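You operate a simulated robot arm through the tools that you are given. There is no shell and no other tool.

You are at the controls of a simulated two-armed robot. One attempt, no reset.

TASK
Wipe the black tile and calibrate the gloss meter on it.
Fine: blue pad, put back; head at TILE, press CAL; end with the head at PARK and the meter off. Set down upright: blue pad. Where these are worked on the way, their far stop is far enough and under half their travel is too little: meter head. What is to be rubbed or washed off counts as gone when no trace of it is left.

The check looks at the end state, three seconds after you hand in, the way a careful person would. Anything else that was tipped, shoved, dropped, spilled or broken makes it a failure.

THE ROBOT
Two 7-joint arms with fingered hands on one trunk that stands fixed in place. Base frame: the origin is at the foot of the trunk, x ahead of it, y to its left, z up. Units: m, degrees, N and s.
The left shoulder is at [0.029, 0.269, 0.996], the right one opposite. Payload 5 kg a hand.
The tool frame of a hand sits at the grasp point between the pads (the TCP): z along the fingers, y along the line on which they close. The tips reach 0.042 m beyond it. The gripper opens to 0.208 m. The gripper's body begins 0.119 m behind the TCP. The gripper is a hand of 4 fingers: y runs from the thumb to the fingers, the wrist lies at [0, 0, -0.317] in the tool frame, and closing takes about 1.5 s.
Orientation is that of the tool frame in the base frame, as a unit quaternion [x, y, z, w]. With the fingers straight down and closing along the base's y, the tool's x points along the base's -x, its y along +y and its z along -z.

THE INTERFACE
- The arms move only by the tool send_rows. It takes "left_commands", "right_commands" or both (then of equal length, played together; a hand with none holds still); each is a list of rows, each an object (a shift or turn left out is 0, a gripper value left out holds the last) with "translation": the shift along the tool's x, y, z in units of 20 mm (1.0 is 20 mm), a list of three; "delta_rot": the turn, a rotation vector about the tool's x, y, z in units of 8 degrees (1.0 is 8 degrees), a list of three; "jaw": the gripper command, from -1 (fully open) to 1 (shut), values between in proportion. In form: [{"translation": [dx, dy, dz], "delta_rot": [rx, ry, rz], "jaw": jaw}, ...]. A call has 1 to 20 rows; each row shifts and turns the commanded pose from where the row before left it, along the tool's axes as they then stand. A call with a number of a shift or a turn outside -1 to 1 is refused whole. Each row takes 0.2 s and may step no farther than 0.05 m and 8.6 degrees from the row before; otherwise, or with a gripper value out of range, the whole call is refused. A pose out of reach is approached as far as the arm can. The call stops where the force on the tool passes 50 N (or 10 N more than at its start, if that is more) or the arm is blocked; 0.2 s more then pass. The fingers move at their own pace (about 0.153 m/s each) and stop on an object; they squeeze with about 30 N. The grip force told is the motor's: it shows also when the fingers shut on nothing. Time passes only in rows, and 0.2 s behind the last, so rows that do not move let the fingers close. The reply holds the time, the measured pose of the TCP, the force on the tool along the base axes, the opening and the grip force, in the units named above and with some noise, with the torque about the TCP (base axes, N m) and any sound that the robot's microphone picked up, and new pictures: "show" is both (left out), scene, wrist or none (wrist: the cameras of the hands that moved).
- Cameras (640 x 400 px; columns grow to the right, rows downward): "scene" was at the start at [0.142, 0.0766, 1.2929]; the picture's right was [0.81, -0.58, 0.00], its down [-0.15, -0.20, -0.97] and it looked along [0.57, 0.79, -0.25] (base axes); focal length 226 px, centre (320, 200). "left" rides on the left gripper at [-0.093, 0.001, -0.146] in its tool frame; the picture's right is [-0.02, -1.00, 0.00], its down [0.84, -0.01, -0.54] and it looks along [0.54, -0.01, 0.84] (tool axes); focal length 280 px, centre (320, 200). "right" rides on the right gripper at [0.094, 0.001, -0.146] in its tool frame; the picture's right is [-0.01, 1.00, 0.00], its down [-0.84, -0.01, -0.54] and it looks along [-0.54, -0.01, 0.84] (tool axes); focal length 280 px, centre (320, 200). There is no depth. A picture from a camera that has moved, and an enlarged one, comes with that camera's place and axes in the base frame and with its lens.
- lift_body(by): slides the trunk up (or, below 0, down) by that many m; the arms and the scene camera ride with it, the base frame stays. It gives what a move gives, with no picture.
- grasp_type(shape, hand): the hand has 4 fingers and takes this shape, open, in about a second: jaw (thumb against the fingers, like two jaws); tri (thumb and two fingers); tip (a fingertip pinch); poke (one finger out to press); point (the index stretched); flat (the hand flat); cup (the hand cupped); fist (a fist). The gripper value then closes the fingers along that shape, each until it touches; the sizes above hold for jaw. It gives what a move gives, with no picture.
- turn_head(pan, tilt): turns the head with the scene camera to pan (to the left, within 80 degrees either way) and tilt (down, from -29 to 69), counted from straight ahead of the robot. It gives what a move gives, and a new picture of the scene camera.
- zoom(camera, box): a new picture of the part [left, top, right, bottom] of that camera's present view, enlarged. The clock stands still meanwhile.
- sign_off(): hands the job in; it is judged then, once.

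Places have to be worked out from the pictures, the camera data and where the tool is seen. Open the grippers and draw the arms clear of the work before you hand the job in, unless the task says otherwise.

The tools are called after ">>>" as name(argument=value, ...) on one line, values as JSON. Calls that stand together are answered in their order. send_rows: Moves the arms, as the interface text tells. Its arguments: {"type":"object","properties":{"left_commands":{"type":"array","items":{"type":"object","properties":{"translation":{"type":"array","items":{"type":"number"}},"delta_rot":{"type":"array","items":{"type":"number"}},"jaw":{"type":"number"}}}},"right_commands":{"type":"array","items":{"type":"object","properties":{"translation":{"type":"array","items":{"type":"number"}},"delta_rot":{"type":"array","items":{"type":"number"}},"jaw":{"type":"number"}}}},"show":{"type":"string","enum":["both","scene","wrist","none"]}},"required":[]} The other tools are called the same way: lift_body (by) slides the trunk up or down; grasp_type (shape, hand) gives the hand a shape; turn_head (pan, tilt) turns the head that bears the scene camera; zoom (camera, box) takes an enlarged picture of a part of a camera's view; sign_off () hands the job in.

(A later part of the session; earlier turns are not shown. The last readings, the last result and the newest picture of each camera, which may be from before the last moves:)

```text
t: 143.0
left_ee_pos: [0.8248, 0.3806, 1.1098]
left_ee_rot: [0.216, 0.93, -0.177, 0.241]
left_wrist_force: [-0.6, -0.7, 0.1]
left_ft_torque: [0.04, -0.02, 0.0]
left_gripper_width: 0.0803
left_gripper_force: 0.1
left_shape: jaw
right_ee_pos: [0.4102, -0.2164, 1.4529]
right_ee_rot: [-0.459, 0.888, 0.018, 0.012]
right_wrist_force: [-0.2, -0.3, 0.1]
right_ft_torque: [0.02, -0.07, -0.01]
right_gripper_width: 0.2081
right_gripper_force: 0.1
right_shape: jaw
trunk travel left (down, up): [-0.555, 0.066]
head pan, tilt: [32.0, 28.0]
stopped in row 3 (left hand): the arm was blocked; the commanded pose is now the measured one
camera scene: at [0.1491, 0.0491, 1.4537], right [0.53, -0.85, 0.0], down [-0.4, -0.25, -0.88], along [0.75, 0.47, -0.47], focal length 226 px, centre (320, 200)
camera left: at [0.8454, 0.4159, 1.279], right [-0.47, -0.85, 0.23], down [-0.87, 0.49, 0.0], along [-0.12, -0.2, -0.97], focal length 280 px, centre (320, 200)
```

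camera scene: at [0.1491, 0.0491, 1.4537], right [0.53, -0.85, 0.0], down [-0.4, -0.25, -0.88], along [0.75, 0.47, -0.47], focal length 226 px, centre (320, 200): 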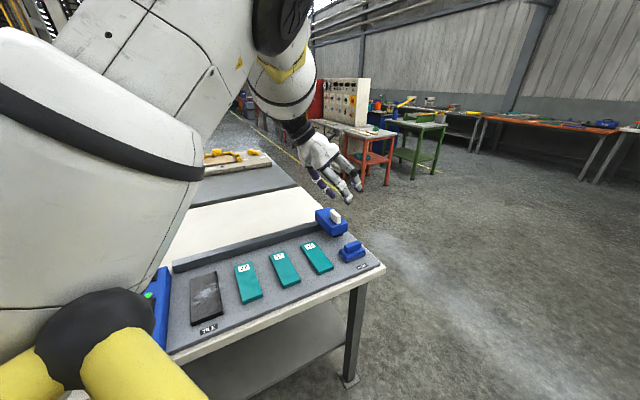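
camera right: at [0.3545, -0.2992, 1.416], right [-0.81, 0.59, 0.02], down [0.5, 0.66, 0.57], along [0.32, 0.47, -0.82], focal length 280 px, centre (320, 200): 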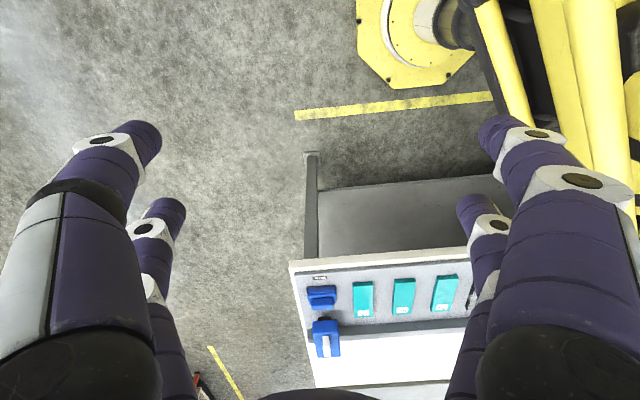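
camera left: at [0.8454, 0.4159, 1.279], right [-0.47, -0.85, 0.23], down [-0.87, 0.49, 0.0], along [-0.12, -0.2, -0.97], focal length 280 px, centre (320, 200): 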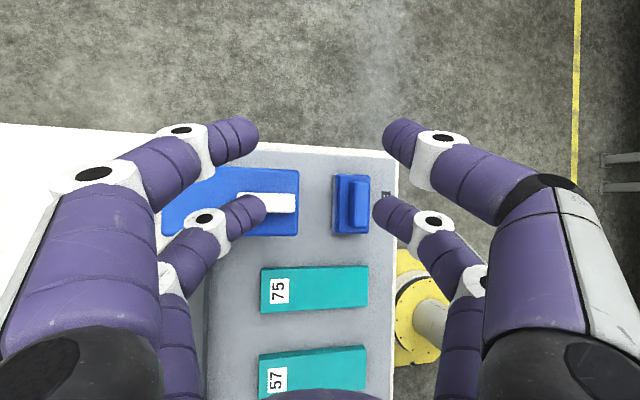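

That hit the guard limit. But I realise lowering the trunk moves the hand straight down without any arm motion – so I can reach above the pad with the arm extended high (where the elbow clears the guard) and then descend with the trunk. I raise the hand while reducing the lean.

>>> send_rows(left_commands=[{"translation": [-0.52, -0.22, -0.82], "delta_rot": [-0.01, 0.19, 0.13]}, {"translation": [-0.5, -0.21, -0.83], "delta_rot": [-0.01, 0.19, 0.13]}, {"translation": [-0.48, -0.2, -0.85], "delta_rot": [-0.01, 0.19, 0.13]}, {"translation": [-0.46, -0.19, -0.86], "delta_rot": [-0.01, 0.19, 0.13]}, {"translation": [-0.44, -0.18, -0.88], "delta_rot": [-0.01, 0.19, 0.13]}, {"translation": [-0.42, -0.17, -0.89], "delta_rot": [-0.01, 0.19, 0.13]}, {"translation": [-0.4, -0.15, -0.9], "delta_rot": [-0.01, 0.19, 0.13]}, {"translation": [-0.38, -0.14, -0.91], "delta_rot": [-0.01, 0.19, 0.13]}, {"translation": [-0.36, -0.13, -0.92], "delta_rot": [-0.01, 0.19, 0.13]}, {"translation": [-0.34, -0.12, -0.93], "delta_rot": [-0.01, 0.19, 0.13]}], show="wrist")

```text
t: 145.4
left_ee_pos: [0.8192, 0.4077, 1.3288]
left_ee_rot: [0.306, 0.931, -0.13, 0.153]
left_wrist_force: [0.6, 0.0, 0.6]
left_ft_torque: [-0.1, 0.03, -0.01]
left_gripper_width: 0.08
left_gripper_force: 0.2
left_shape: jaw
right_ee_pos: [0.4112, -0.2153, 1.4533]
right_ee_rot: [-0.459, 0.888, 0.017, 0.011]
right_wrist_force: [-1.5, 0.9, 0.4]
right_ft_torque: [-0.1, 0.0, -0.02]
right_gripper_width: 0.2078
right_gripper_force: 0.0
right_shape: jaw
trunk travel left (down, up): [-0.555, 0.066]
head pan, tilt: [32.0, 28.0]
stopped in row 10 (left hand): the arm was blocked; the commanded pose is now the measured one
camera left: at [0.863, 0.4083, 1.4976], right [-0.6, -0.79, 0.15], down [-0.76, 0.62, 0.19], along [-0.24, 0.0, -0.97], focal length 280 px, centre (320, 200)
```

left: 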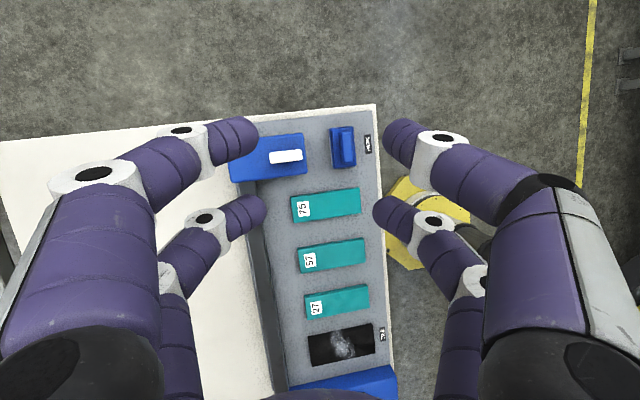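

Blocked again with the elbow having drifted inward as the heading rose. In this extended pose I lower the heading toward its limit to bring the elbow out again.

>>> send_rows(left_commands=[{"delta_rot": [0, 0, 0.6]}, {"delta_rot": [0, 0, 0.6]}, {"delta_rot": [0, 0, 0.6]}], show="both")

```text
t: 146.2
left_ee_pos: [0.821, 0.4004, 1.328]
left_ee_rot: [0.423, 0.885, -0.107, 0.164]
left_wrist_force: [-0.8, 1.5, -0.6]
left_ft_torque: [-0.1, -0.05, 0.0]
left_gripper_width: 0.0802
left_gripper_force: 0.1
left_shape: jaw
right_ee_pos: [0.4124, -0.2184, 1.453]
right_ee_rot: [-0.458, 0.889, 0.018, 0.011]
right_wrist_force: [0.7, -1.8, -0.4]
right_ft_torque: [0.31, 0.14, 0.0]
right_gripper_width: 0.2077
right_gripper_force: 0.1
right_shape: jaw
trunk travel left (down, up): [-0.555, 0.066]
head pan, tilt: [32.0, 28.0]
camera scene: at [0.1496, 0.0476, 1.4537], right [0.53, -0.85, 0.0], down [-0.4, -0.25, -0.88], along [0.75, 0.47, -0.47], focal length 226 px, centre (320, 200)
camera left: at [0.8484, 0.383, 1.4979], right [-0.78, -0.63, 0.06], down [-0.61, 0.77, 0.18], along [-0.15, 0.1, -0.98], focal length 280 px, centre (320, 200)
```

scene: 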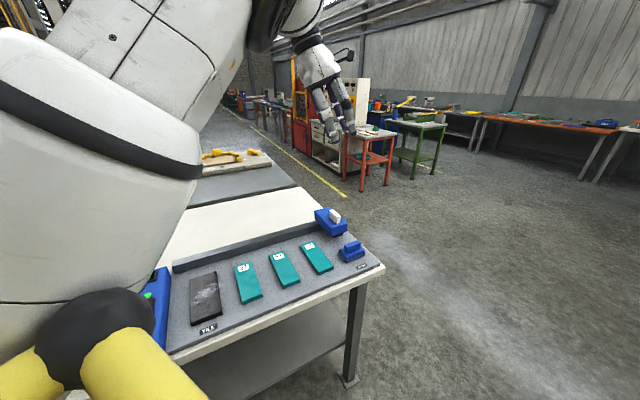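
left: 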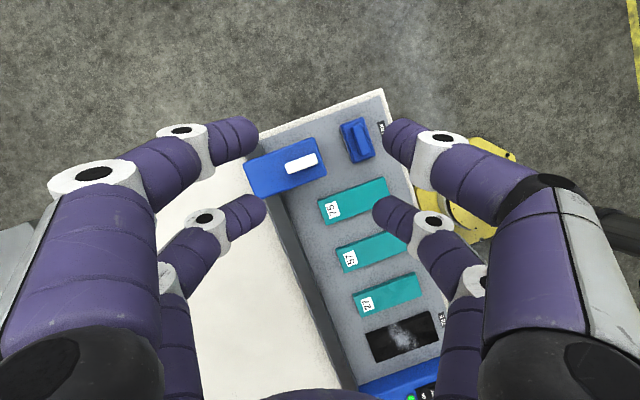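

Unblocked and still not at the roll limit at heading 38°. I continue lowering the heading.

>>> send_rows(left_commands=[{"delta_rot": [0, 0, 0.6]}, {"delta_rot": [0, 0, 0.6]}, {"delta_rot": [0, 0, 0.6]}], show="scene")

```text
t: 147.0
left_ee_pos: [0.8667, 0.3935, 1.3678]
left_ee_rot: [0.524, 0.829, -0.09, 0.174]
left_wrist_force: [-0.4, 1.5, -0.8]
left_ft_torque: [-0.28, -0.1, -0.05]
left_gripper_width: 0.0802
left_gripper_force: 0.1
left_shape: jaw
left hand out of reach, approached as far as the arm can: row 2, 3
right_ee_pos: [0.4106, -0.2148, 1.4532]
right_ee_rot: [-0.458, 0.889, 0.017, 0.011]
right_wrist_force: [-0.9, 1.1, 0.7]
right_ft_torque: [-0.19, 0.0, 0.01]
right_gripper_width: 0.2079
right_gripper_force: 0.1
right_shape: jaw
trunk travel left (down, up): [-0.555, 0.066]
head pan, tilt: [32.0, 28.0]
camera scene: at [0.1489, 0.051, 1.4535], right [0.53, -0.85, 0.0], down [-0.4, -0.25, -0.88], along [0.75, 0.47, -0.47], focal length 226 px, centre (320, 200)
```

scene: 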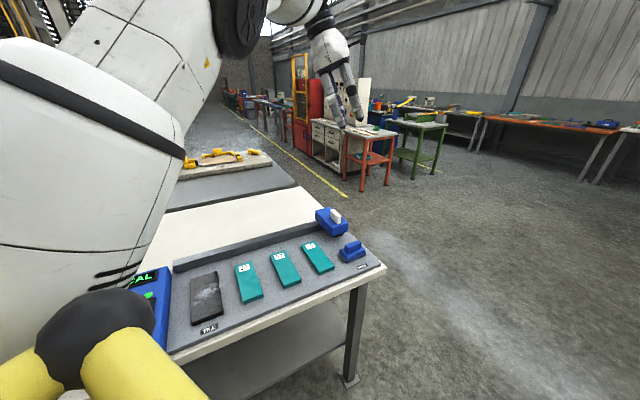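

The elbow is outward again and the arm is fully extended. I now move back/right/up toward a point straight above the pad (keeping extension high), with a small roll relief.

>>> send_rows(left_commands=[{"delta_rot": [0, 0, -0.5]}, {"translation": [-0.47, -0.8, -0.41]}, {"translation": [-0.47, -0.8, -0.41]}, {"translation": [-0.47, -0.8, -0.41]}, {"translation": [-0.47, -0.8, -0.41]}, {"translation": [-0.47, -0.8, -0.41]}, {"translation": [-0.47, -0.8, -0.41]}, {"translation": [-0.47, -0.8, -0.41]}, {"translation": [-0.47, -0.8, -0.41]}], show="both")

```text
t: 149.2
left_ee_pos: [0.7784, 0.3251, 1.4548]
left_ee_rot: [0.483, 0.849, -0.109, 0.185]
left_wrist_force: [1.4, 1.1, 0.1]
left_ft_torque: [-0.1, 0.01, -0.03]
left_gripper_width: 0.0801
left_gripper_force: 0.2
left_shape: jaw
right_ee_pos: [0.4108, -0.216, 1.4535]
right_ee_rot: [-0.459, 0.888, 0.017, 0.01]
right_wrist_force: [-0.2, 1.1, 0.5]
right_ft_torque: [-0.09, 0.02, 0.0]
right_gripper_width: 0.2081
right_gripper_force: 0.0
right_shape: jaw
trunk travel left (down, up): [-0.555, 0.066]
head pan, tilt: [32.0, 28.0]
stopped in row 9 (left hand): the arm was blocked; the commanded pose is now the measured one
camera scene: at [0.1494, 0.0498, 1.4536], right [0.53, -0.85, 0.0], down [-0.4, -0.25, -0.88], along [0.75, 0.47, -0.47], focal length 226 px, centre (320, 200)
camera left: at [0.7925, 0.3058, 1.6265], right [-0.85, -0.52, 0.01], down [-0.51, 0.85, 0.13], along [-0.08, 0.11, -0.99], focal length 280 px, centre (320, 200)
```

scene: 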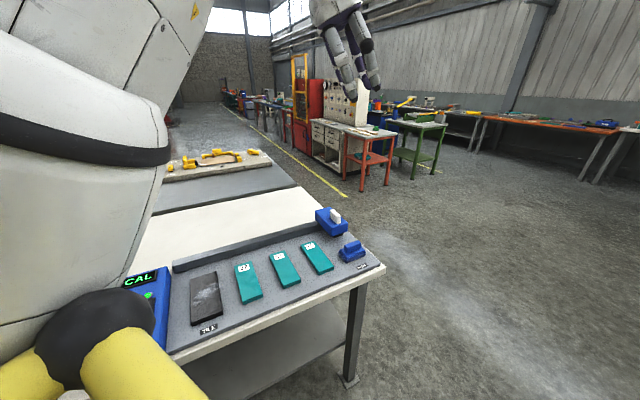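
left: 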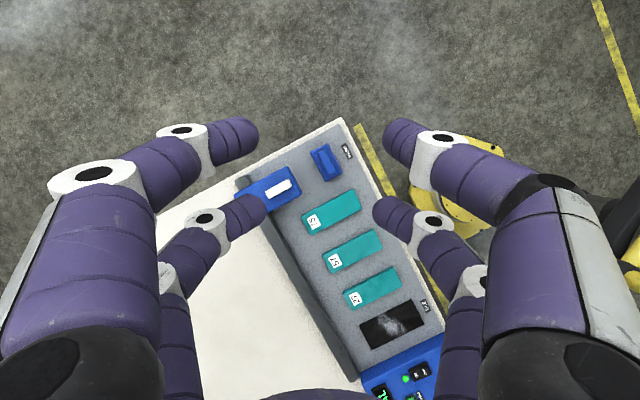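

Now the hand is almost straight above the pad at z=1.455 with a level closing axis. The wrist can't go further right, so I swing the fingers ~7° more about the wrist to gain the last 3 cm in −y.

>>> send_rows(left_commands=[{"translation": [-0.9, 0, 0], "delta_rot": [0, -0.41, 0]}, {"translation": [-0.9, 0, 0], "delta_rot": [0, -0.41, 0]}], show="both")

```text
t: 149.8
left_ee_pos: [0.7915, 0.297, 1.4744]
left_ee_rot: [0.476, 0.836, -0.137, 0.237]
left_wrist_force: [0.0, -0.3, 0.0]
left_ft_torque: [0.01, -0.03, 0.01]
left_gripper_width: 0.0801
left_gripper_force: 0.0
left_shape: jaw
right_ee_pos: [0.4104, -0.2164, 1.4538]
right_ee_rot: [-0.459, 0.888, 0.018, 0.011]
right_wrist_force: [0.2, -0.1, 0.5]
right_ft_torque: [-0.01, -0.05, 0.04]
right_gripper_width: 0.2079
right_gripper_force: 0.0
right_shape: jaw
trunk travel left (down, up): [-0.555, 0.066]
head pan, tilt: [32.0, 28.0]
camera scene: at [0.1488, 0.0492, 1.4537], right [0.53, -0.85, 0.0], down [-0.4, -0.25, -0.88], along [0.75, 0.47, -0.47], focal length 226 px, centre (320, 200)
camera left: at [0.7964, 0.2961, 1.6474], right [-0.85, -0.52, 0.01], down [-0.52, 0.85, 0.02], along [-0.02, 0.01, -1.0], focal length 280 px, centre (320, 200)
```

scene: 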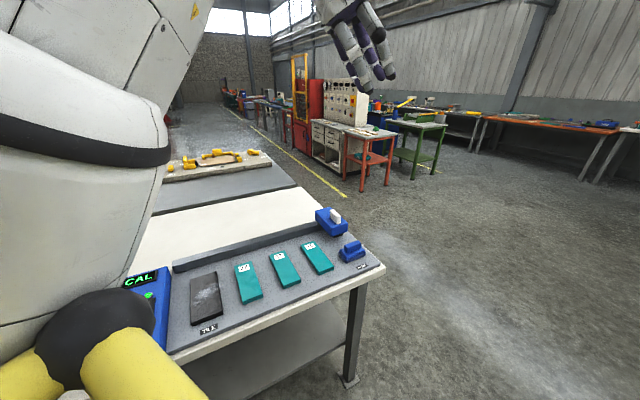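
left: 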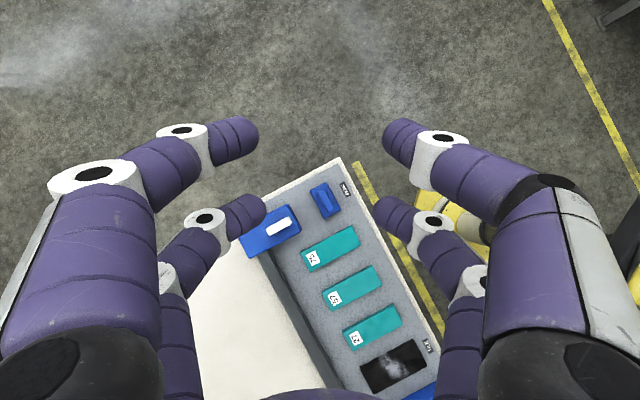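

Unblocked, and the wrist camera now looks straight down on the pad: handle at about [0.769, 0.299]. I make the final horizontal correction (−Y of tool by ~19 mm) and try a small +8° heading to better match the handle.

>>> send_rows(left_commands=[{"translation": [0.11, -0.93, -0.06]}, {"delta_rot": [0, 0, -0.5]}, {"delta_rot": [0, 0, -0.5]}], show="wrist")

```text
t: 150.8
left_ee_pos: [0.7723, 0.3214, 1.4859]
left_ee_rot: [0.402, 0.867, -0.168, 0.242]
left_wrist_force: [-0.6, -0.9, -1.4]
left_ft_torque: [0.01, 0.02, -0.04]
left_gripper_width: 0.0802
left_gripper_force: 0.0
left_shape: jaw
right_ee_pos: [0.4116, -0.2167, 1.4535]
right_ee_rot: [-0.459, 0.888, 0.017, 0.012]
right_wrist_force: [0.3, 0.0, -0.2]
right_ft_torque: [-0.04, 0.01, -0.02]
right_gripper_width: 0.2077
right_gripper_force: 0.0
right_shape: jaw
trunk travel left (down, up): [-0.555, 0.066]
head pan, tilt: [32.0, 28.0]
stopped in row 3 (left hand): the arm was blocked; the commanded pose is now the measured one
camera left: at [0.786, 0.3346, 1.6576], right [-0.77, -0.63, 0.11], down [-0.63, 0.77, -0.02], along [-0.07, -0.08, -0.99], focal length 280 px, centre (320, 200)
```

left: 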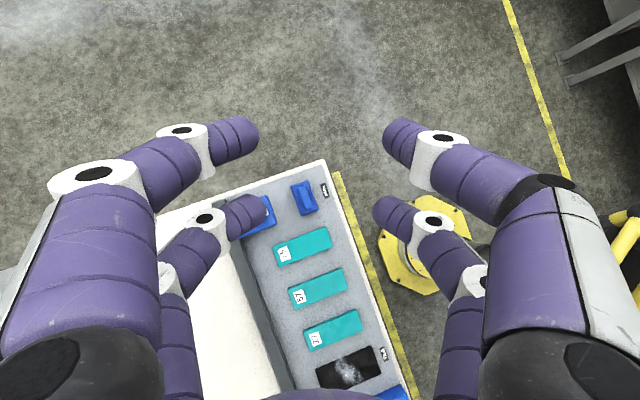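

Heading up is what blocks. I turn it back to ~31° and then re-apply the shift toward the grasp column.

>>> send_rows(left_commands=[{"delta_rot": [0, 0, 0.55]}, {"delta_rot": [0, 0, 0.55]}, {"delta_rot": [0, 0, 0]}], show="none")

```text
t: 151.6
left_ee_pos: [0.7715, 0.326, 1.4905]
left_ee_rot: [0.466, 0.833, -0.15, 0.259]
left_wrist_force: [-0.2, 0.1, 0.0]
left_ft_torque: [0.04, 0.0, 0.05]
left_gripper_width: 0.0801
left_gripper_force: 0.0
left_shape: jaw
right_ee_pos: [0.409, -0.2166, 1.4553]
right_ee_rot: [-0.458, 0.889, 0.016, 0.012]
right_wrist_force: [-0.6, -0.5, 0.7]
right_ft_torque: [-0.01, -0.03, 0.02]
right_gripper_width: 0.2076
right_gripper_force: 0.2
right_shape: jaw
trunk travel left (down, up): [-0.555, 0.066]
head pan, tilt: [32.0, 28.0]
```

Now I shift the hand to the grasp column (about −34 mm in y) at the same height.

>>> send_rows(left_commands=[{"translation": [-0.41, -0.27, 0.29]}, {"translation": [-0.41, -0.27, 0.29]}, {"translation": [-0.41, -0.27, 0.29]}, {"delta_rot": [0, 0, 0]}], show="wrist")

```text
t: 152.8
left_ee_pos: [0.7711, 0.3271, 1.4987]
left_ee_rot: [0.448, 0.834, -0.165, 0.275]
left_wrist_force: [-0.1, 0.1, -0.3]
left_ft_torque: [-0.03, -0.04, 0.0]
left_gripper_width: 0.0801
left_gripper_force: 0.0
left_shape: jaw
right_ee_pos: [0.4106, -0.2158, 1.4543]
right_ee_rot: [-0.459, 0.888, 0.017, 0.012]
right_wrist_force: [0.1, 1.1, 0.7]
right_ft_torque: [-0.13, -0.07, -0.04]
right_gripper_width: 0.208
right_gripper_force: 0.1
right_shape: jaw
trunk travel left (down, up): [-0.555, 0.066]
head pan, tilt: [32.0, 28.0]
stopped in row 4 (left hand): the arm was blocked; the commanded pose is now the measured one
camera left: at [0.7696, 0.3424, 1.6718], right [-0.83, -0.55, 0.04], down [-0.55, 0.83, -0.08], along [0.02, -0.09, -1.0], focal length 280 px, centre (320, 200)
```

left: 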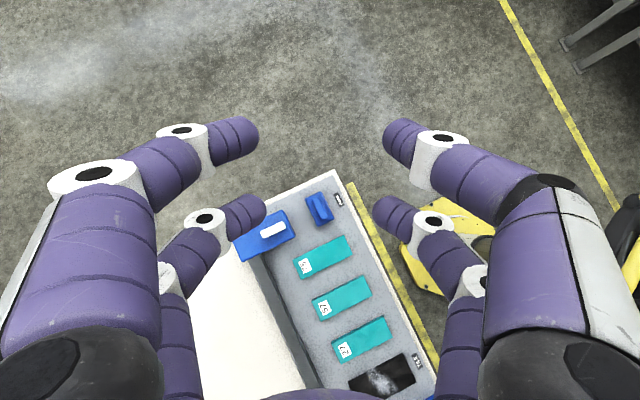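

The elbow is at the guard again, so instead of moving the wrist I swing the fingers ~8° more about the wrist.

>>> send_rows(left_commands=[{"translation": [-0.78, 0, 0], "delta_rot": [0, -0.354, 0]}, {"translation": [-0.78, 0, 0], "delta_rot": [0, -0.354, 0]}, {"translation": [-0.78, 0, 0], "delta_rot": [0, -0.354, 0]}], show="both")

```text
t: 153.6
left_ee_pos: [0.788, 0.3003, 1.5344]
left_ee_rot: [0.433, 0.81, -0.199, 0.341]
left_wrist_force: [0.1, -0.2, 0.9]
left_ft_torque: [0.04, -0.04, 0.03]
left_gripper_width: 0.0801
left_gripper_force: 0.0
left_shape: jaw
right_ee_pos: [0.411, -0.216, 1.4544]
right_ee_rot: [-0.458, 0.888, 0.017, 0.011]
right_wrist_force: [-0.4, 0.4, -0.1]
right_ft_torque: [0.0, -0.04, -0.01]
right_gripper_width: 0.2083
right_gripper_force: 0.0
right_shape: jaw
trunk travel left (down, up): [-0.555, 0.066]
head pan, tilt: [32.0, 28.0]
camera scene: at [0.1489, 0.0489, 1.4537], right [0.53, -0.85, 0.0], down [-0.4, -0.25, -0.88], along [0.75, 0.47, -0.47], focal length 226 px, centre (320, 200)
camera left: at [0.7721, 0.3392, 1.7035], right [-0.83, -0.55, 0.04], down [-0.55, 0.8, -0.24], along [0.1, -0.22, -0.97], focal length 280 px, centre (320, 200)
```

scene: 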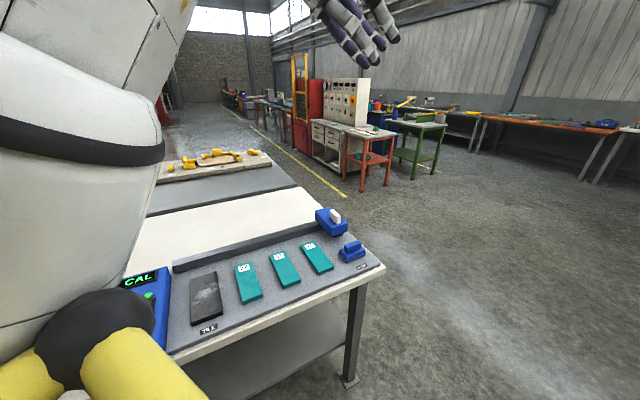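
left: 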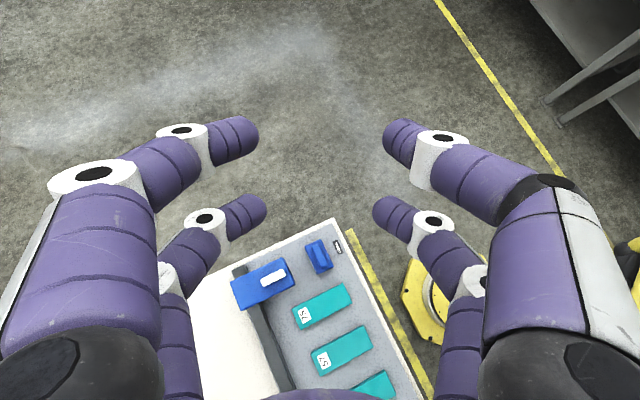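

Unblocked with the fingers over the pad (lean ≈47°). I shift onto the grasp column and lower the hand 6 cm so the trunk's remaining travel suffices.

>>> send_rows(left_commands=[{"translation": [0.63, -0.18, 0.43]}, {"translation": [0.63, -0.18, 0.43]}, {"translation": [0.63, -0.18, 0.43]}, {"translation": [0.63, -0.18, 0.43]}], show="wrist")

```text
t: 154.2
left_ee_pos: [0.7894, 0.3119, 1.4858]
left_ee_rot: [0.421, 0.821, -0.199, 0.33]
left_wrist_force: [0.8, -2.8, 0.2]
left_ft_torque: [0.26, 0.06, 0.11]
left_gripper_width: 0.08
left_gripper_force: 0.0
left_shape: jaw
right_ee_pos: [0.4104, -0.221, 1.4552]
right_ee_rot: [-0.457, 0.889, 0.019, 0.013]
right_wrist_force: [0.4, -1.7, -0.5]
right_ft_torque: [0.16, 0.07, -0.02]
right_gripper_width: 0.2079
right_gripper_force: 0.1
right_shape: jaw
trunk travel left (down, up): [-0.555, 0.066]
head pan, tilt: [32.0, 28.0]
stopped in row 2 (left hand): the force on the tool passed its limit at 76 N (the readings are from after the stop); the commanded pose is now the measured one
camera left: at [0.7766, 0.3482, 1.6564], right [-0.82, -0.57, 0.06], down [-0.57, 0.79, -0.22], along [0.08, -0.21, -0.97], focal length 280 px, centre (320, 200)
```

left: 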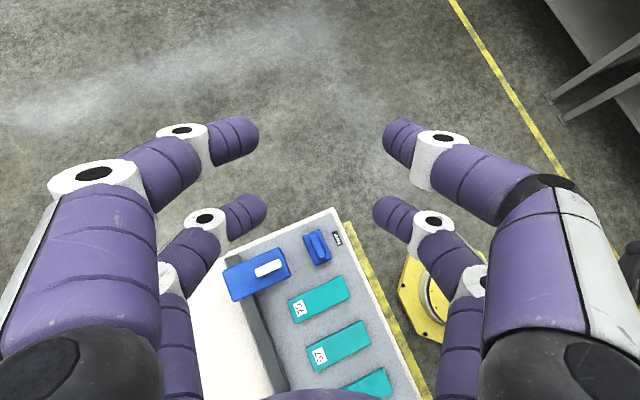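

A jolt from guard contact, nothing touched by the fingers. I get the last 2 cm by turning the hand 6° about the vertical through the wrist (heading lower), which also favours the elbow.

>>> send_rows(left_commands=[{"translation": [0.04, -0.59, 0], "delta_rot": [0.266, 0.018, 0.264]}, {"translation": [0.04, -0.59, 0], "delta_rot": [0.266, 0.018, 0.264]}, {"delta_rot": [0, 0, 0]}], show="wrist")

```text
t: 155.0
left_ee_pos: [0.7674, 0.3041, 1.4901]
left_ee_rot: [0.462, 0.799, -0.217, 0.317]
left_wrist_force: [-1.2, 0.4, 0.3]
left_ft_torque: [-0.07, -0.02, -0.02]
left_gripper_width: 0.0803
left_gripper_force: 0.1
left_shape: jaw
right_ee_pos: [0.4104, -0.2175, 1.4561]
right_ee_rot: [-0.459, 0.888, 0.017, 0.012]
right_wrist_force: [-0.7, 0.8, 0.7]
right_ft_torque: [-0.12, -0.02, 0.01]
right_gripper_width: 0.2082
right_gripper_force: 0.1
right_shape: jaw
trunk travel left (down, up): [-0.555, 0.066]
head pan, tilt: [32.0, 28.0]
camera left: at [0.7601, 0.3413, 1.6583], right [-0.87, -0.49, 0.06], down [-0.49, 0.84, -0.22], along [0.05, -0.22, -0.97], focal length 280 px, centre (320, 200)
```

left: 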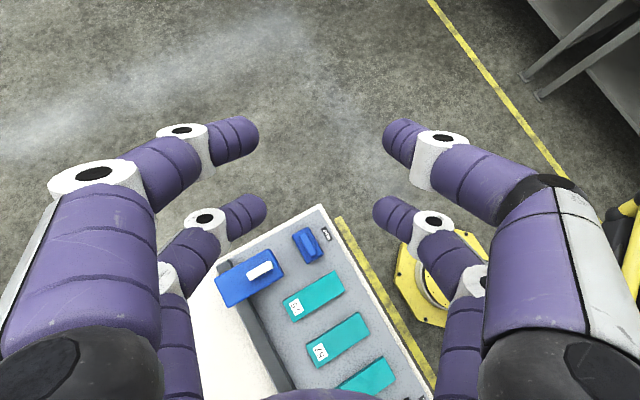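

The fingers' lower pair is now within ~6 mm of the handle column at z=1.49. I lower the trunk in stages, first 0.40 m.

>>> lift_body(by=-0.4)

>>> zoom(camera="left", box=[160, 80, 480, 400])

>>> zoom(camera="scene", box=[0, 0, 640, 400])

```text
t: 158.8
left_ee_pos: [0.8748, 0.3017, 0.914]
left_ee_rot: [0.435, 0.831, -0.265, 0.225]
left_wrist_force: [2.2, 1.9, 29.7]
left_ft_torque: [2.97, 0.67, -0.37]
left_gripper_width: 0.08
left_gripper_force: 0.2
left_shape: jaw
right_ee_pos: [0.408, -0.2185, 1.057]
right_ee_rot: [-0.459, 0.888, 0.017, 0.014]
right_wrist_force: [-0.6, 0.2, -0.2]
right_ft_torque: [0.05, 0.02, 0.0]
right_gripper_width: 0.2078
right_gripper_force: 0.1
right_shape: jaw
trunk travel left (down, up): [-0.155, 0.466]
head pan, tilt: [32.0, 28.0]
```

```text
1.25 times, centred on (320, 240) of left
camera zoom: at [0.9043, 0.3384, 1.0804], right [-0.83, -0.49, 0.25], down [-0.53, 0.84, -0.1], along [-0.16, -0.22, -0.96], focal length 350 px, centre (320, 150)
```

zoom: 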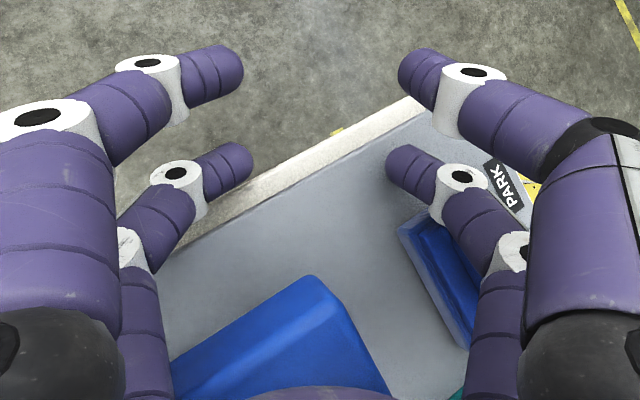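

```text
1.00 times, centred on (320, 200) of scene (not enlarged: the box is as wide or as high as the picture)
camera zoom: at [0.2485, 0.0485, 1.0336], right [0.53, -0.85, 0.0], down [-0.4, -0.25, -0.88], along [0.75, 0.47, -0.47], focal length 226 px, centre (320, 200)
```

zoom: 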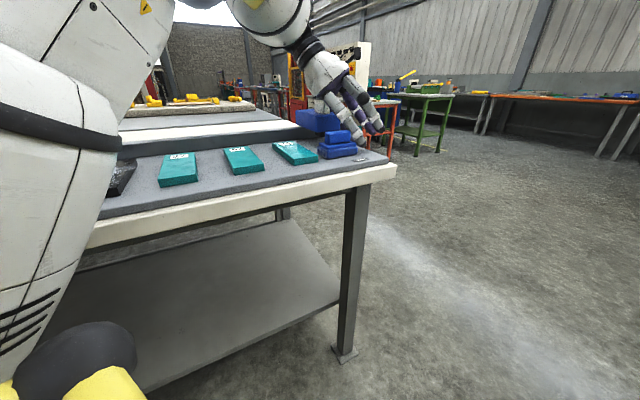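

The trunk lean brought the shoulder forward too, and the hand dropped onto something (30 N upward). I immediately raise the trunk back a bit to unload it.

>>> lift_body(by=0.12)

>>> zoom(camera="left", box=[0, 0, 640, 400])

>>> zoom(camera="scene", box=[100, 50, 420, 250])

```text
t: 160.3
left_ee_pos: [0.8763, 0.301, 1.0259]
left_ee_rot: [0.434, 0.831, -0.267, 0.223]
left_wrist_force: [0.2, 0.2, -1.9]
left_ft_torque: [-0.07, 0.07, -0.05]
left_gripper_width: 0.0801
left_gripper_force: 0.0
left_shape: jaw
right_ee_pos: [0.4104, -0.2187, 1.1741]
right_ee_rot: [-0.459, 0.888, 0.018, 0.012]
right_wrist_force: [1.5, 0.4, -0.7]
right_ft_torque: [0.03, 0.13, 0.0]
right_gripper_width: 0.2078
right_gripper_force: 0.1
right_shape: jaw
trunk travel left (down, up): [-0.275, 0.346]
head pan, tilt: [32.0, 28.0]
```

```text
1.00 times, centred on (320, 200) of left (not enlarged: the box is as wide or as high as the picture)
camera zoom: at [0.9074, 0.3387, 1.1937], right [-0.83, -0.49, 0.26], down [-0.53, 0.84, -0.1], along [-0.17, -0.22, -0.96], focal length 280 px, centre (320, 200)
```

zoom: 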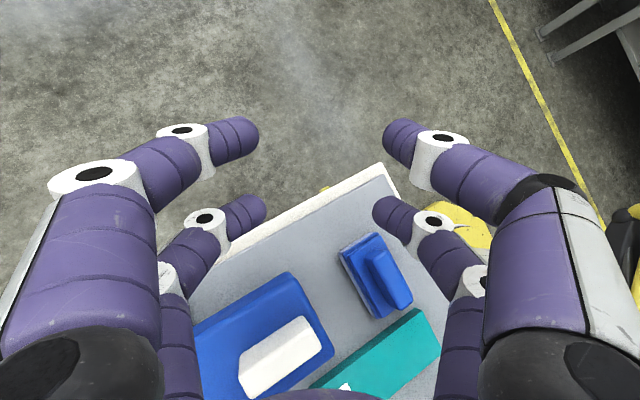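

```text
2.00 times, centred on (260, 150) of scene
camera zoom: at [0.1936, 0.0491, 1.1653], right [0.53, -0.85, 0.0], down [-0.4, -0.25, -0.88], along [0.75, 0.47, -0.47], focal length 453 px, centre (440, 300)
```

zoom: 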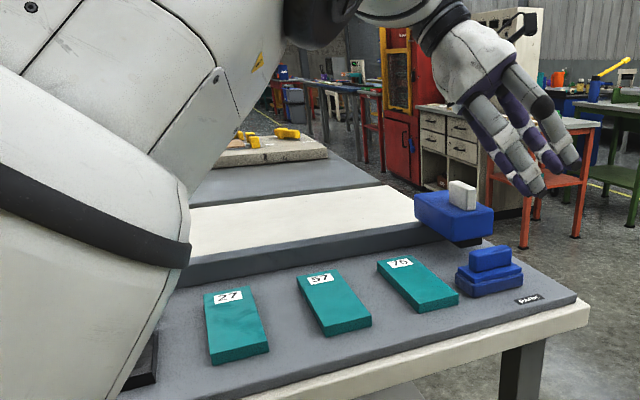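

Pad and head look undisturbed (the fingertips had only pressed the plate edge to the right of the pad). Since the trunk also moves the shoulders forward when lowering, I raise it back to where it was and will descend with the arm instead.

>>> lift_body(by=0.28)

>>> send_rows(left_commands=[{"translation": [0, 0, 0]}], show="both")

```text
t: 163.2
left_ee_pos: [0.8759, 0.3009, 1.308]
left_ee_rot: [0.434, 0.83, -0.267, 0.224]
left_wrist_force: [0.5, 0.0, -0.5]
left_ft_torque: [0.0, -0.01, -0.01]
left_gripper_width: 0.0799
left_gripper_force: 0.0
left_shape: jaw
right_ee_pos: [0.4096, -0.2182, 1.4546]
right_ee_rot: [-0.459, 0.888, 0.019, 0.012]
right_wrist_force: [1.2, -0.4, 0.0]
right_ft_torque: [-0.02, 0.04, 0.01]
right_gripper_width: 0.208
right_gripper_force: 0.1
right_shape: jaw
trunk travel left (down, up): [-0.555, 0.066]
head pan, tilt: [32.0, 28.0]
```

```text
t: 163.6
left_ee_pos: [0.8758, 0.301, 1.3089]
left_ee_rot: [0.434, 0.831, -0.267, 0.224]
left_wrist_force: [0.9, 0.4, 0.3]
left_ft_torque: [0.02, 0.04, -0.04]
left_gripper_width: 0.0799
left_gripper_force: 0.0
left_shape: jaw
right_ee_pos: [0.4096, -0.2178, 1.4548]
right_ee_rot: [-0.458, 0.888, 0.017, 0.012]
right_wrist_force: [0.8, -0.2, -0.1]
right_ft_torque: [0.02, 0.02, 0.05]
right_gripper_width: 0.2081
right_gripper_force: 0.0
right_shape: jaw
trunk travel left (down, up): [-0.555, 0.066]
head pan, tilt: [32.0, 28.0]
camera scene: at [0.1493, 0.0491, 1.4536], right [0.53, -0.85, 0.0], down [-0.4, -0.25, -0.88], along [0.75, 0.47, -0.47], focal length 226 px, centre (320, 200)
camera left: at [0.9065, 0.3388, 1.4755], right [-0.83, -0.49, 0.26], down [-0.53, 0.84, -0.1], along [-0.17, -0.22, -0.96], focal length 280 px, centre (320, 200)
```

scene: 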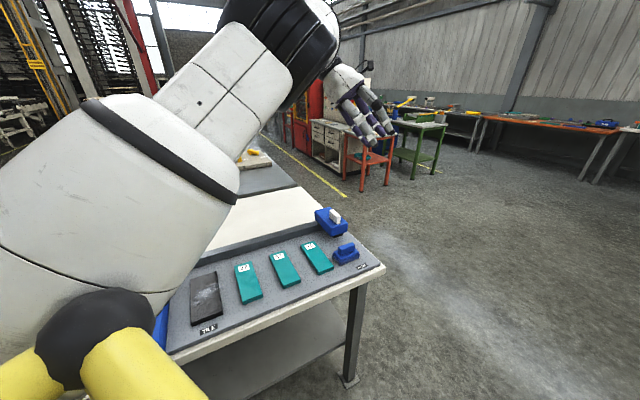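
left: 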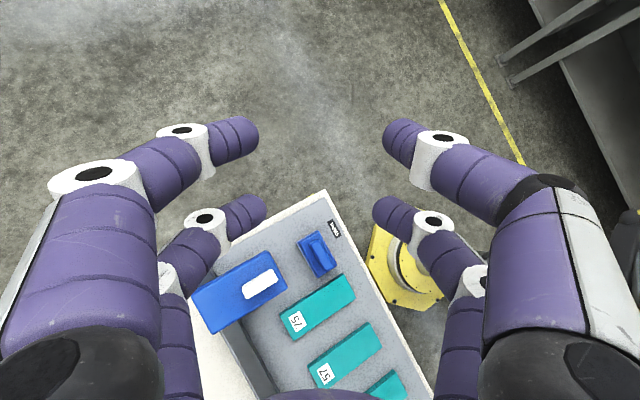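

The pads are fine and the hand is now at [0.876, 0.301, 1.31], leaning 41°, unblocked with y already right. I descend and retract with the arm in steps, keeping y constant.

>>> send_rows(left_commands=[{"translation": [0.67, -0.06, 0.59]}, {"translation": [0.67, -0.06, 0.59]}, {"translation": [0.67, -0.06, 0.59]}, {"translation": [0.67, -0.06, 0.59]}, {"translation": [0.67, -0.06, 0.59]}, {"translation": [0.67, -0.06, 0.59]}], show="wrist")

```text
t: 165.0
left_ee_pos: [0.8748, 0.2934, 1.2411]
left_ee_rot: [0.432, 0.832, -0.268, 0.222]
left_wrist_force: [0.1, -0.4, 0.5]
left_ft_torque: [0.02, 0.0, 0.01]
left_gripper_width: 0.0799
left_gripper_force: 0.0
left_shape: jaw
left hand out of reach, approached as far as the arm can: row 3, 4, 5, 6
right_ee_pos: [0.4093, -0.2176, 1.456]
right_ee_rot: [-0.458, 0.889, 0.017, 0.013]
right_wrist_force: [-0.7, 0.9, 0.0]
right_ft_torque: [-0.03, -0.04, 0.0]
right_gripper_width: 0.2077
right_gripper_force: 0.0
right_shape: jaw
trunk travel left (down, up): [-0.555, 0.066]
head pan, tilt: [32.0, 28.0]
camera left: at [0.9073, 0.331, 1.4064], right [-0.83, -0.49, 0.26], down [-0.53, 0.84, -0.09], along [-0.18, -0.22, -0.96], focal length 280 px, centre (320, 200)
```

left: 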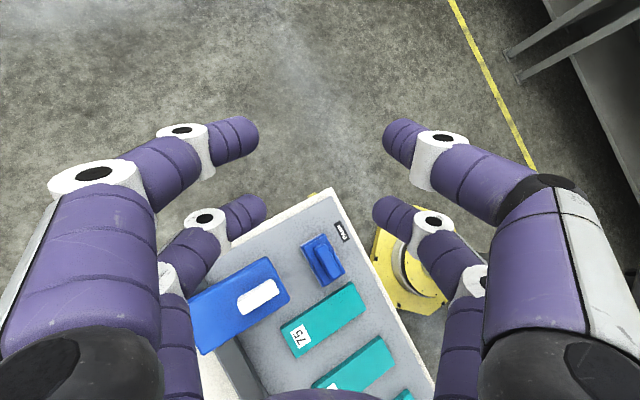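

It follows downward but is at the roll limit for retracting. I relieve the roll by ~8° and keep going down/back.

>>> send_rows(left_commands=[{"delta_rot": [0, 0, -0.6]}, {"translation": [0.67, -0.2, 0.59], "delta_rot": [0, 0, -0.4]}, {"translation": [0.67, -0.2, 0.59]}, {"translation": [0.67, -0.2, 0.59]}, {"translation": [0.67, -0.2, 0.59]}], show="both")

```text
t: 166.2
left_ee_pos: [0.8416, 0.2816, 1.1815]
left_ee_rot: [0.373, 0.86, -0.282, 0.202]
left_wrist_force: [-0.2, -0.1, 0.0]
left_ft_torque: [0.02, 0.01, 0.01]
left_gripper_width: 0.08
left_gripper_force: 0.0
left_shape: jaw
left hand out of reach, approached as far as the arm can: row 5
right_ee_pos: [0.4105, -0.2178, 1.4552]
right_ee_rot: [-0.458, 0.888, 0.017, 0.013]
right_wrist_force: [0.6, -0.4, 0.6]
right_ft_torque: [0.03, 0.07, 0.02]
right_gripper_width: 0.2079
right_gripper_force: 0.0
right_shape: jaw
trunk travel left (down, up): [-0.555, 0.066]
head pan, tilt: [32.0, 28.0]
camera scene: at [0.1494, 0.049, 1.4537], right [0.53, -0.85, 0.0], down [-0.4, -0.25, -0.88], along [0.75, 0.47, -0.47], focal length 226 px, centre (320, 200)
camera left: at [0.883, 0.326, 1.3446], right [-0.75, -0.57, 0.34], down [-0.62, 0.78, -0.06], along [-0.24, -0.26, -0.94], focal length 280 px, centre (320, 200)
```

scene: 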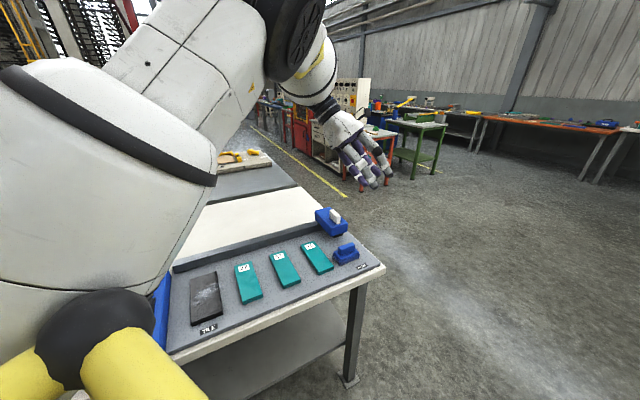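
left: 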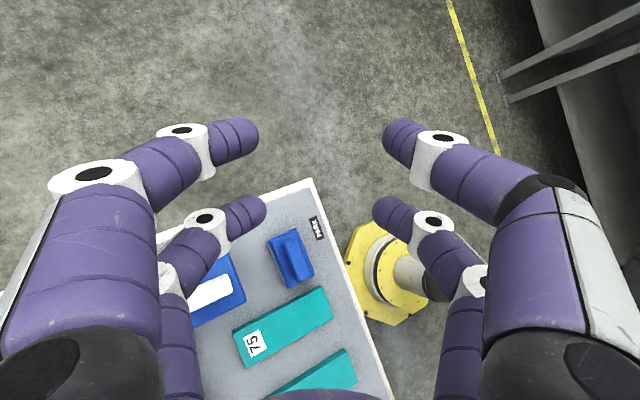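

The pad seems slightly shifted compared with before. I zoom on the same scene region to compare with the earlier zoom.

>>> zoom(camera="scene", box=[280, 190, 400, 290])

>>> zoom(camera="left", box=[160, 160, 400, 400])

```text
4.00 times, centred on (340, 240) of scene
camera zoom: at [0.1494, 0.049, 1.4537], right [0.53, -0.85, 0.0], down [-0.4, -0.25, -0.88], along [0.75, 0.47, -0.47], focal length 906 px, centre (240, 40)
```

zoom: 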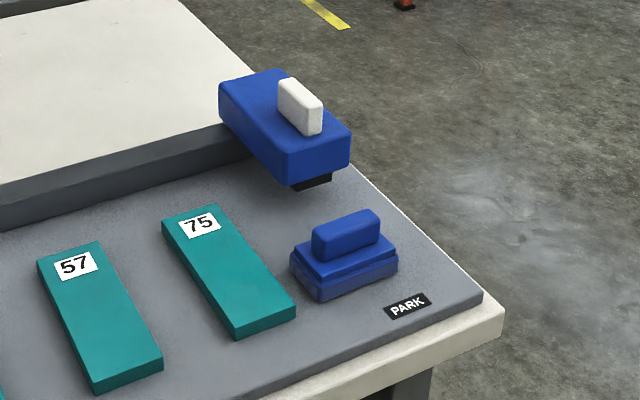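

```text
1.67 times, centred on (280, 280) of left
camera zoom: at [0.883, 0.326, 1.3446], right [-0.75, -0.57, 0.34], down [-0.62, 0.78, -0.06], along [-0.24, -0.26, -0.94], focal length 467 px, centre (387, 67)
```

zoom: 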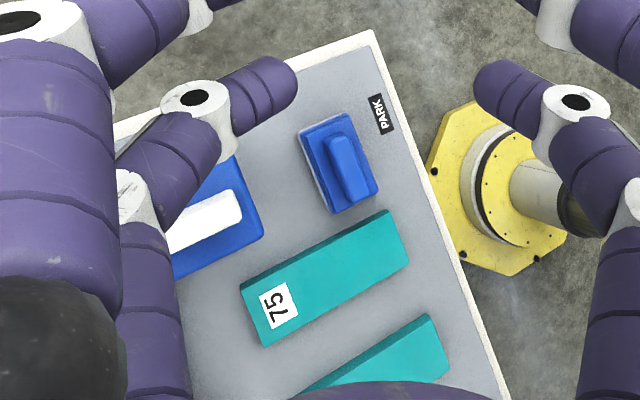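

The pad slid about 25 mm to the left (still upright, not touching tile 75; handle now near [0.748, 0.312]) – I'll restore its place when putting it back. The head is unchanged. I now level the closing axis while moving above the pad's new position.

>>> send_rows(left_commands=[{"translation": [0.87, -0.05, 0.36], "delta_rot": [-0.14, -0.06, 0]}, {"translation": [0.87, -0.06, 0.35], "delta_rot": [-0.14, -0.06, 0]}, {"translation": [0.87, -0.07, 0.34], "delta_rot": [-0.14, -0.06, 0]}, {"translation": [0.87, -0.08, 0.33], "delta_rot": [-0.14, -0.06, 0]}, {"translation": [0.87, -0.09, 0.32], "delta_rot": [-0.14, -0.06, 0]}, {"translation": [0.87, -0.1, 0.31], "delta_rot": [-0.14, -0.06, 0]}], show="both")

```text
t: 167.6
left_ee_pos: [0.8747, 0.2819, 1.1735]
left_ee_rot: [0.348, 0.872, -0.243, 0.243]
left_wrist_force: [-0.5, 0.1, 0.2]
left_ft_torque: [-0.02, 0.0, 0.02]
left_gripper_width: 0.0803
left_gripper_force: 0.0
left_shape: jaw
left hand out of reach, approached as far as the arm can: row 1, 2, 3, 4, 5, 6
right_ee_pos: [0.4096, -0.2185, 1.4554]
right_ee_rot: [-0.458, 0.888, 0.017, 0.013]
right_wrist_force: [0.3, 0.2, 0.0]
right_ft_torque: [0.02, 0.02, 0.01]
right_gripper_width: 0.2077
right_gripper_force: 0.0
right_shape: jaw
trunk travel left (down, up): [-0.555, 0.066]
head pan, tilt: [32.0, 28.0]
camera scene: at [0.1492, 0.0492, 1.4537], right [0.53, -0.85, 0.0], down [-0.4, -0.25, -0.88], along [0.75, 0.47, -0.47], focal length 226 px, centre (320, 200)
camera left: at [0.8991, 0.3244, 1.3404], right [-0.72, -0.65, 0.26], down [-0.69, 0.72, -0.09], along [-0.14, -0.24, -0.96], focal length 280 px, centre (320, 200)
```

scene: 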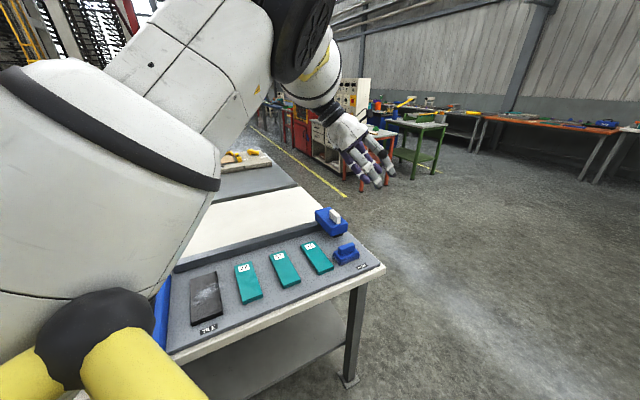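
left: 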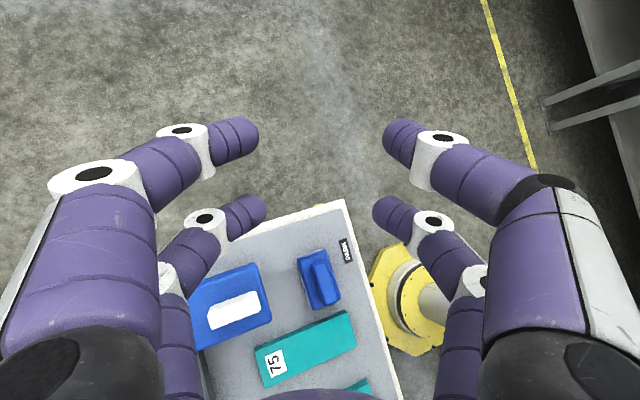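

The left arm near PARK is squeezed between its roll limit and the guard. The right arm's elbow is already well outside, so I'll use the right hand to fetch the pad and set it where the left hand can take it. First the left hand retreats up and to the left, straightening.

>>> send_rows(left_commands=[{"translation": [0.52, 0.21, -0.86], "delta_rot": [-0.178, 0.381, -0.035]}, {"translation": [0.55, 0.23, -0.81], "delta_rot": [-0.178, 0.381, -0.035]}, {"translation": [0.58, 0.25, -0.76], "delta_rot": [-0.178, 0.381, -0.035]}, {"translation": [0.62, 0.27, -0.71], "delta_rot": [-0.178, 0.381, -0.035]}, {"translation": [0.65, 0.29, -0.66], "delta_rot": [-0.178, 0.381, -0.035]}, {"translation": [0.69, 0.31, -0.61], "delta_rot": [-0.178, 0.381, -0.035]}, {"translation": [0.72, 0.33, -0.56], "delta_rot": [-0.178, 0.381, -0.035]}, {"translation": [0.75, 0.35, -0.51], "delta_rot": [-0.178, 0.381, -0.035]}, {"translation": [0.79, 0.37, -0.46], "delta_rot": [-0.178, 0.381, -0.035]}, {"translation": [0.82, 0.39, -0.41], "delta_rot": [-0.178, 0.381, -0.035]}, {"translation": [0.85, 0.41, -0.36], "delta_rot": [-0.178, 0.381, -0.035]}, {"translation": [0.88, 0.43, -0.3], "delta_rot": [-0.178, 0.381, -0.035]}, {"translation": [0.88, 0.43, 0]}, {"translation": [0.88, 0.43, 0]}, {"translation": [0.88, 0.43, 0]}, {"translation": [0.88, 0.43, 0]}, {"translation": [0.88, 0.43, 0]}, {"translation": [0.88, 0.43, 0]}], show="scene")

```text
t: 171.4
left_ee_pos: [0.7319, 0.5983, 1.2395]
left_ee_rot: [0.348, 0.937, 0.004, 0.008]
left_wrist_force: [-3.8, 2.0, 1.4]
left_ft_torque: [-0.22, -0.47, -0.04]
left_gripper_width: 0.0802
left_gripper_force: 0.1
left_shape: jaw
right_ee_pos: [0.4052, -0.2157, 1.4581]
right_ee_rot: [-0.46, 0.888, 0.015, 0.014]
right_wrist_force: [-3.9, 1.6, 1.6]
right_ft_torque: [-0.27, -0.55, -0.06]
right_gripper_width: 0.208
right_gripper_force: 0.0
right_shape: jaw
trunk travel left (down, up): [-0.555, 0.066]
head pan, tilt: [32.0, 28.0]
camera scene: at [0.1452, 0.0513, 1.4539], right [0.53, -0.85, 0.0], down [-0.4, -0.25, -0.88], along [0.75, 0.47, -0.47], focal length 226 px, centre (320, 200)
```

scene: 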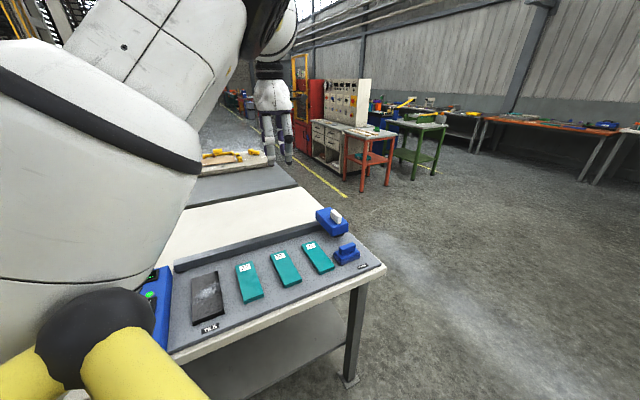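

Left hand is clear of PARK now at [0.73, 0.60, 1.24]. I move it further left along the arc to leave room for the right arm.

>>> send_rows(left_commands=[{"translation": [0.91, 0.4, 0.2], "delta_rot": [0, 0, -0.18]}, {"translation": [0.91, 0.4, 0.2], "delta_rot": [0, 0, -0.18]}, {"translation": [0.91, 0.4, 0.2], "delta_rot": [0, 0, -0.18]}, {"translation": [0.91, 0.4, 0.2], "delta_rot": [0, 0, -0.18]}, {"translation": [0.91, 0.4, 0.2], "delta_rot": [0, 0, -0.18]}, {"translation": [0.91, 0.4, 0.2], "delta_rot": [0, 0, -0.18]}, {"translation": [0.91, 0.4, 0.2], "delta_rot": [0, 0, -0.18]}, {"translation": [0.91, 0.4, 0.2], "delta_rot": [0, 0, -0.18]}, {"translation": [0.91, 0.4, 0.2], "delta_rot": [0, 0, -0.18]}, {"translation": [0.91, 0.4, 0.2], "delta_rot": [0, 0, -0.18]}, {"translation": [0.91, 0.4, 0.2], "delta_rot": [0, 0, -0.18]}, {"translation": [0.91, 0.4, 0.2], "delta_rot": [0, 0, -0.18]}, {"translation": [0.91, 0.4, 0.2], "delta_rot": [0, 0, -0.18]}, {"translation": [0.91, 0.4, 0.2], "delta_rot": [0, 0, -0.18]}], show="none")

>>> turn_head(pan=15, tilt=28)

```text
t: 174.4
left_ee_pos: [0.5787, 0.8246, 1.1786]
left_ee_rot: [0.177, 0.984, 0.003, 0.006]
left_wrist_force: [-0.2, 0.6, -0.5]
left_ft_torque: [-0.07, 0.02, 0.0]
left_gripper_width: 0.0801
left_gripper_force: 0.1
left_shape: jaw
right_ee_pos: [0.409, -0.2174, 1.4556]
right_ee_rot: [-0.459, 0.888, 0.018, 0.012]
right_wrist_force: [-1.1, 0.7, 0.5]
right_ft_torque: [-0.04, -0.03, 0.04]
right_gripper_width: 0.2082
right_gripper_force: 0.2
right_shape: jaw
trunk travel left (down, up): [-0.555, 0.066]
head pan, tilt: [32.0, 28.0]
```

```text
t: 175.2
left_ee_pos: [0.5803, 0.8237, 1.1795]
left_ee_rot: [0.177, 0.984, 0.004, 0.006]
left_wrist_force: [-0.1, 0.6, 0.1]
left_ft_torque: [-0.01, -0.02, -0.02]
left_gripper_width: 0.0802
left_gripper_force: 0.0
left_shape: jaw
right_ee_pos: [0.4093, -0.2177, 1.4562]
right_ee_rot: [-0.459, 0.888, 0.017, 0.013]
right_wrist_force: [0.9, 0.2, 0.2]
right_ft_torque: [-0.02, -0.02, 0.0]
right_gripper_width: 0.208
right_gripper_force: 0.0
right_shape: jaw
trunk travel left (down, up): [-0.555, 0.066]
head pan, tilt: [15.0, 28.0]
camera scene: at [0.1598, 0.0247, 1.4537], right [0.26, -0.97, 0.0], down [-0.45, -0.12, -0.88], along [0.85, 0.23, -0.47], focal length 226 px, centre (320, 200)
```

scene: 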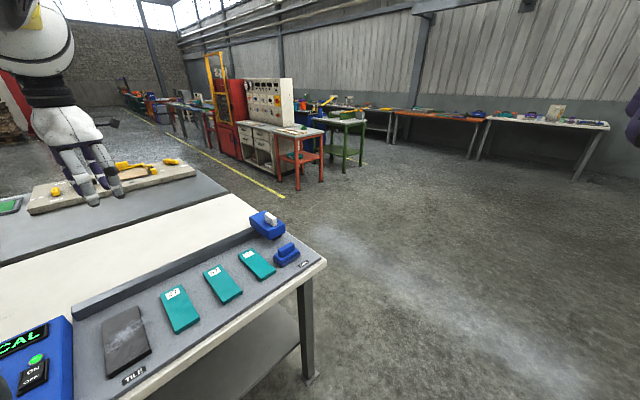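

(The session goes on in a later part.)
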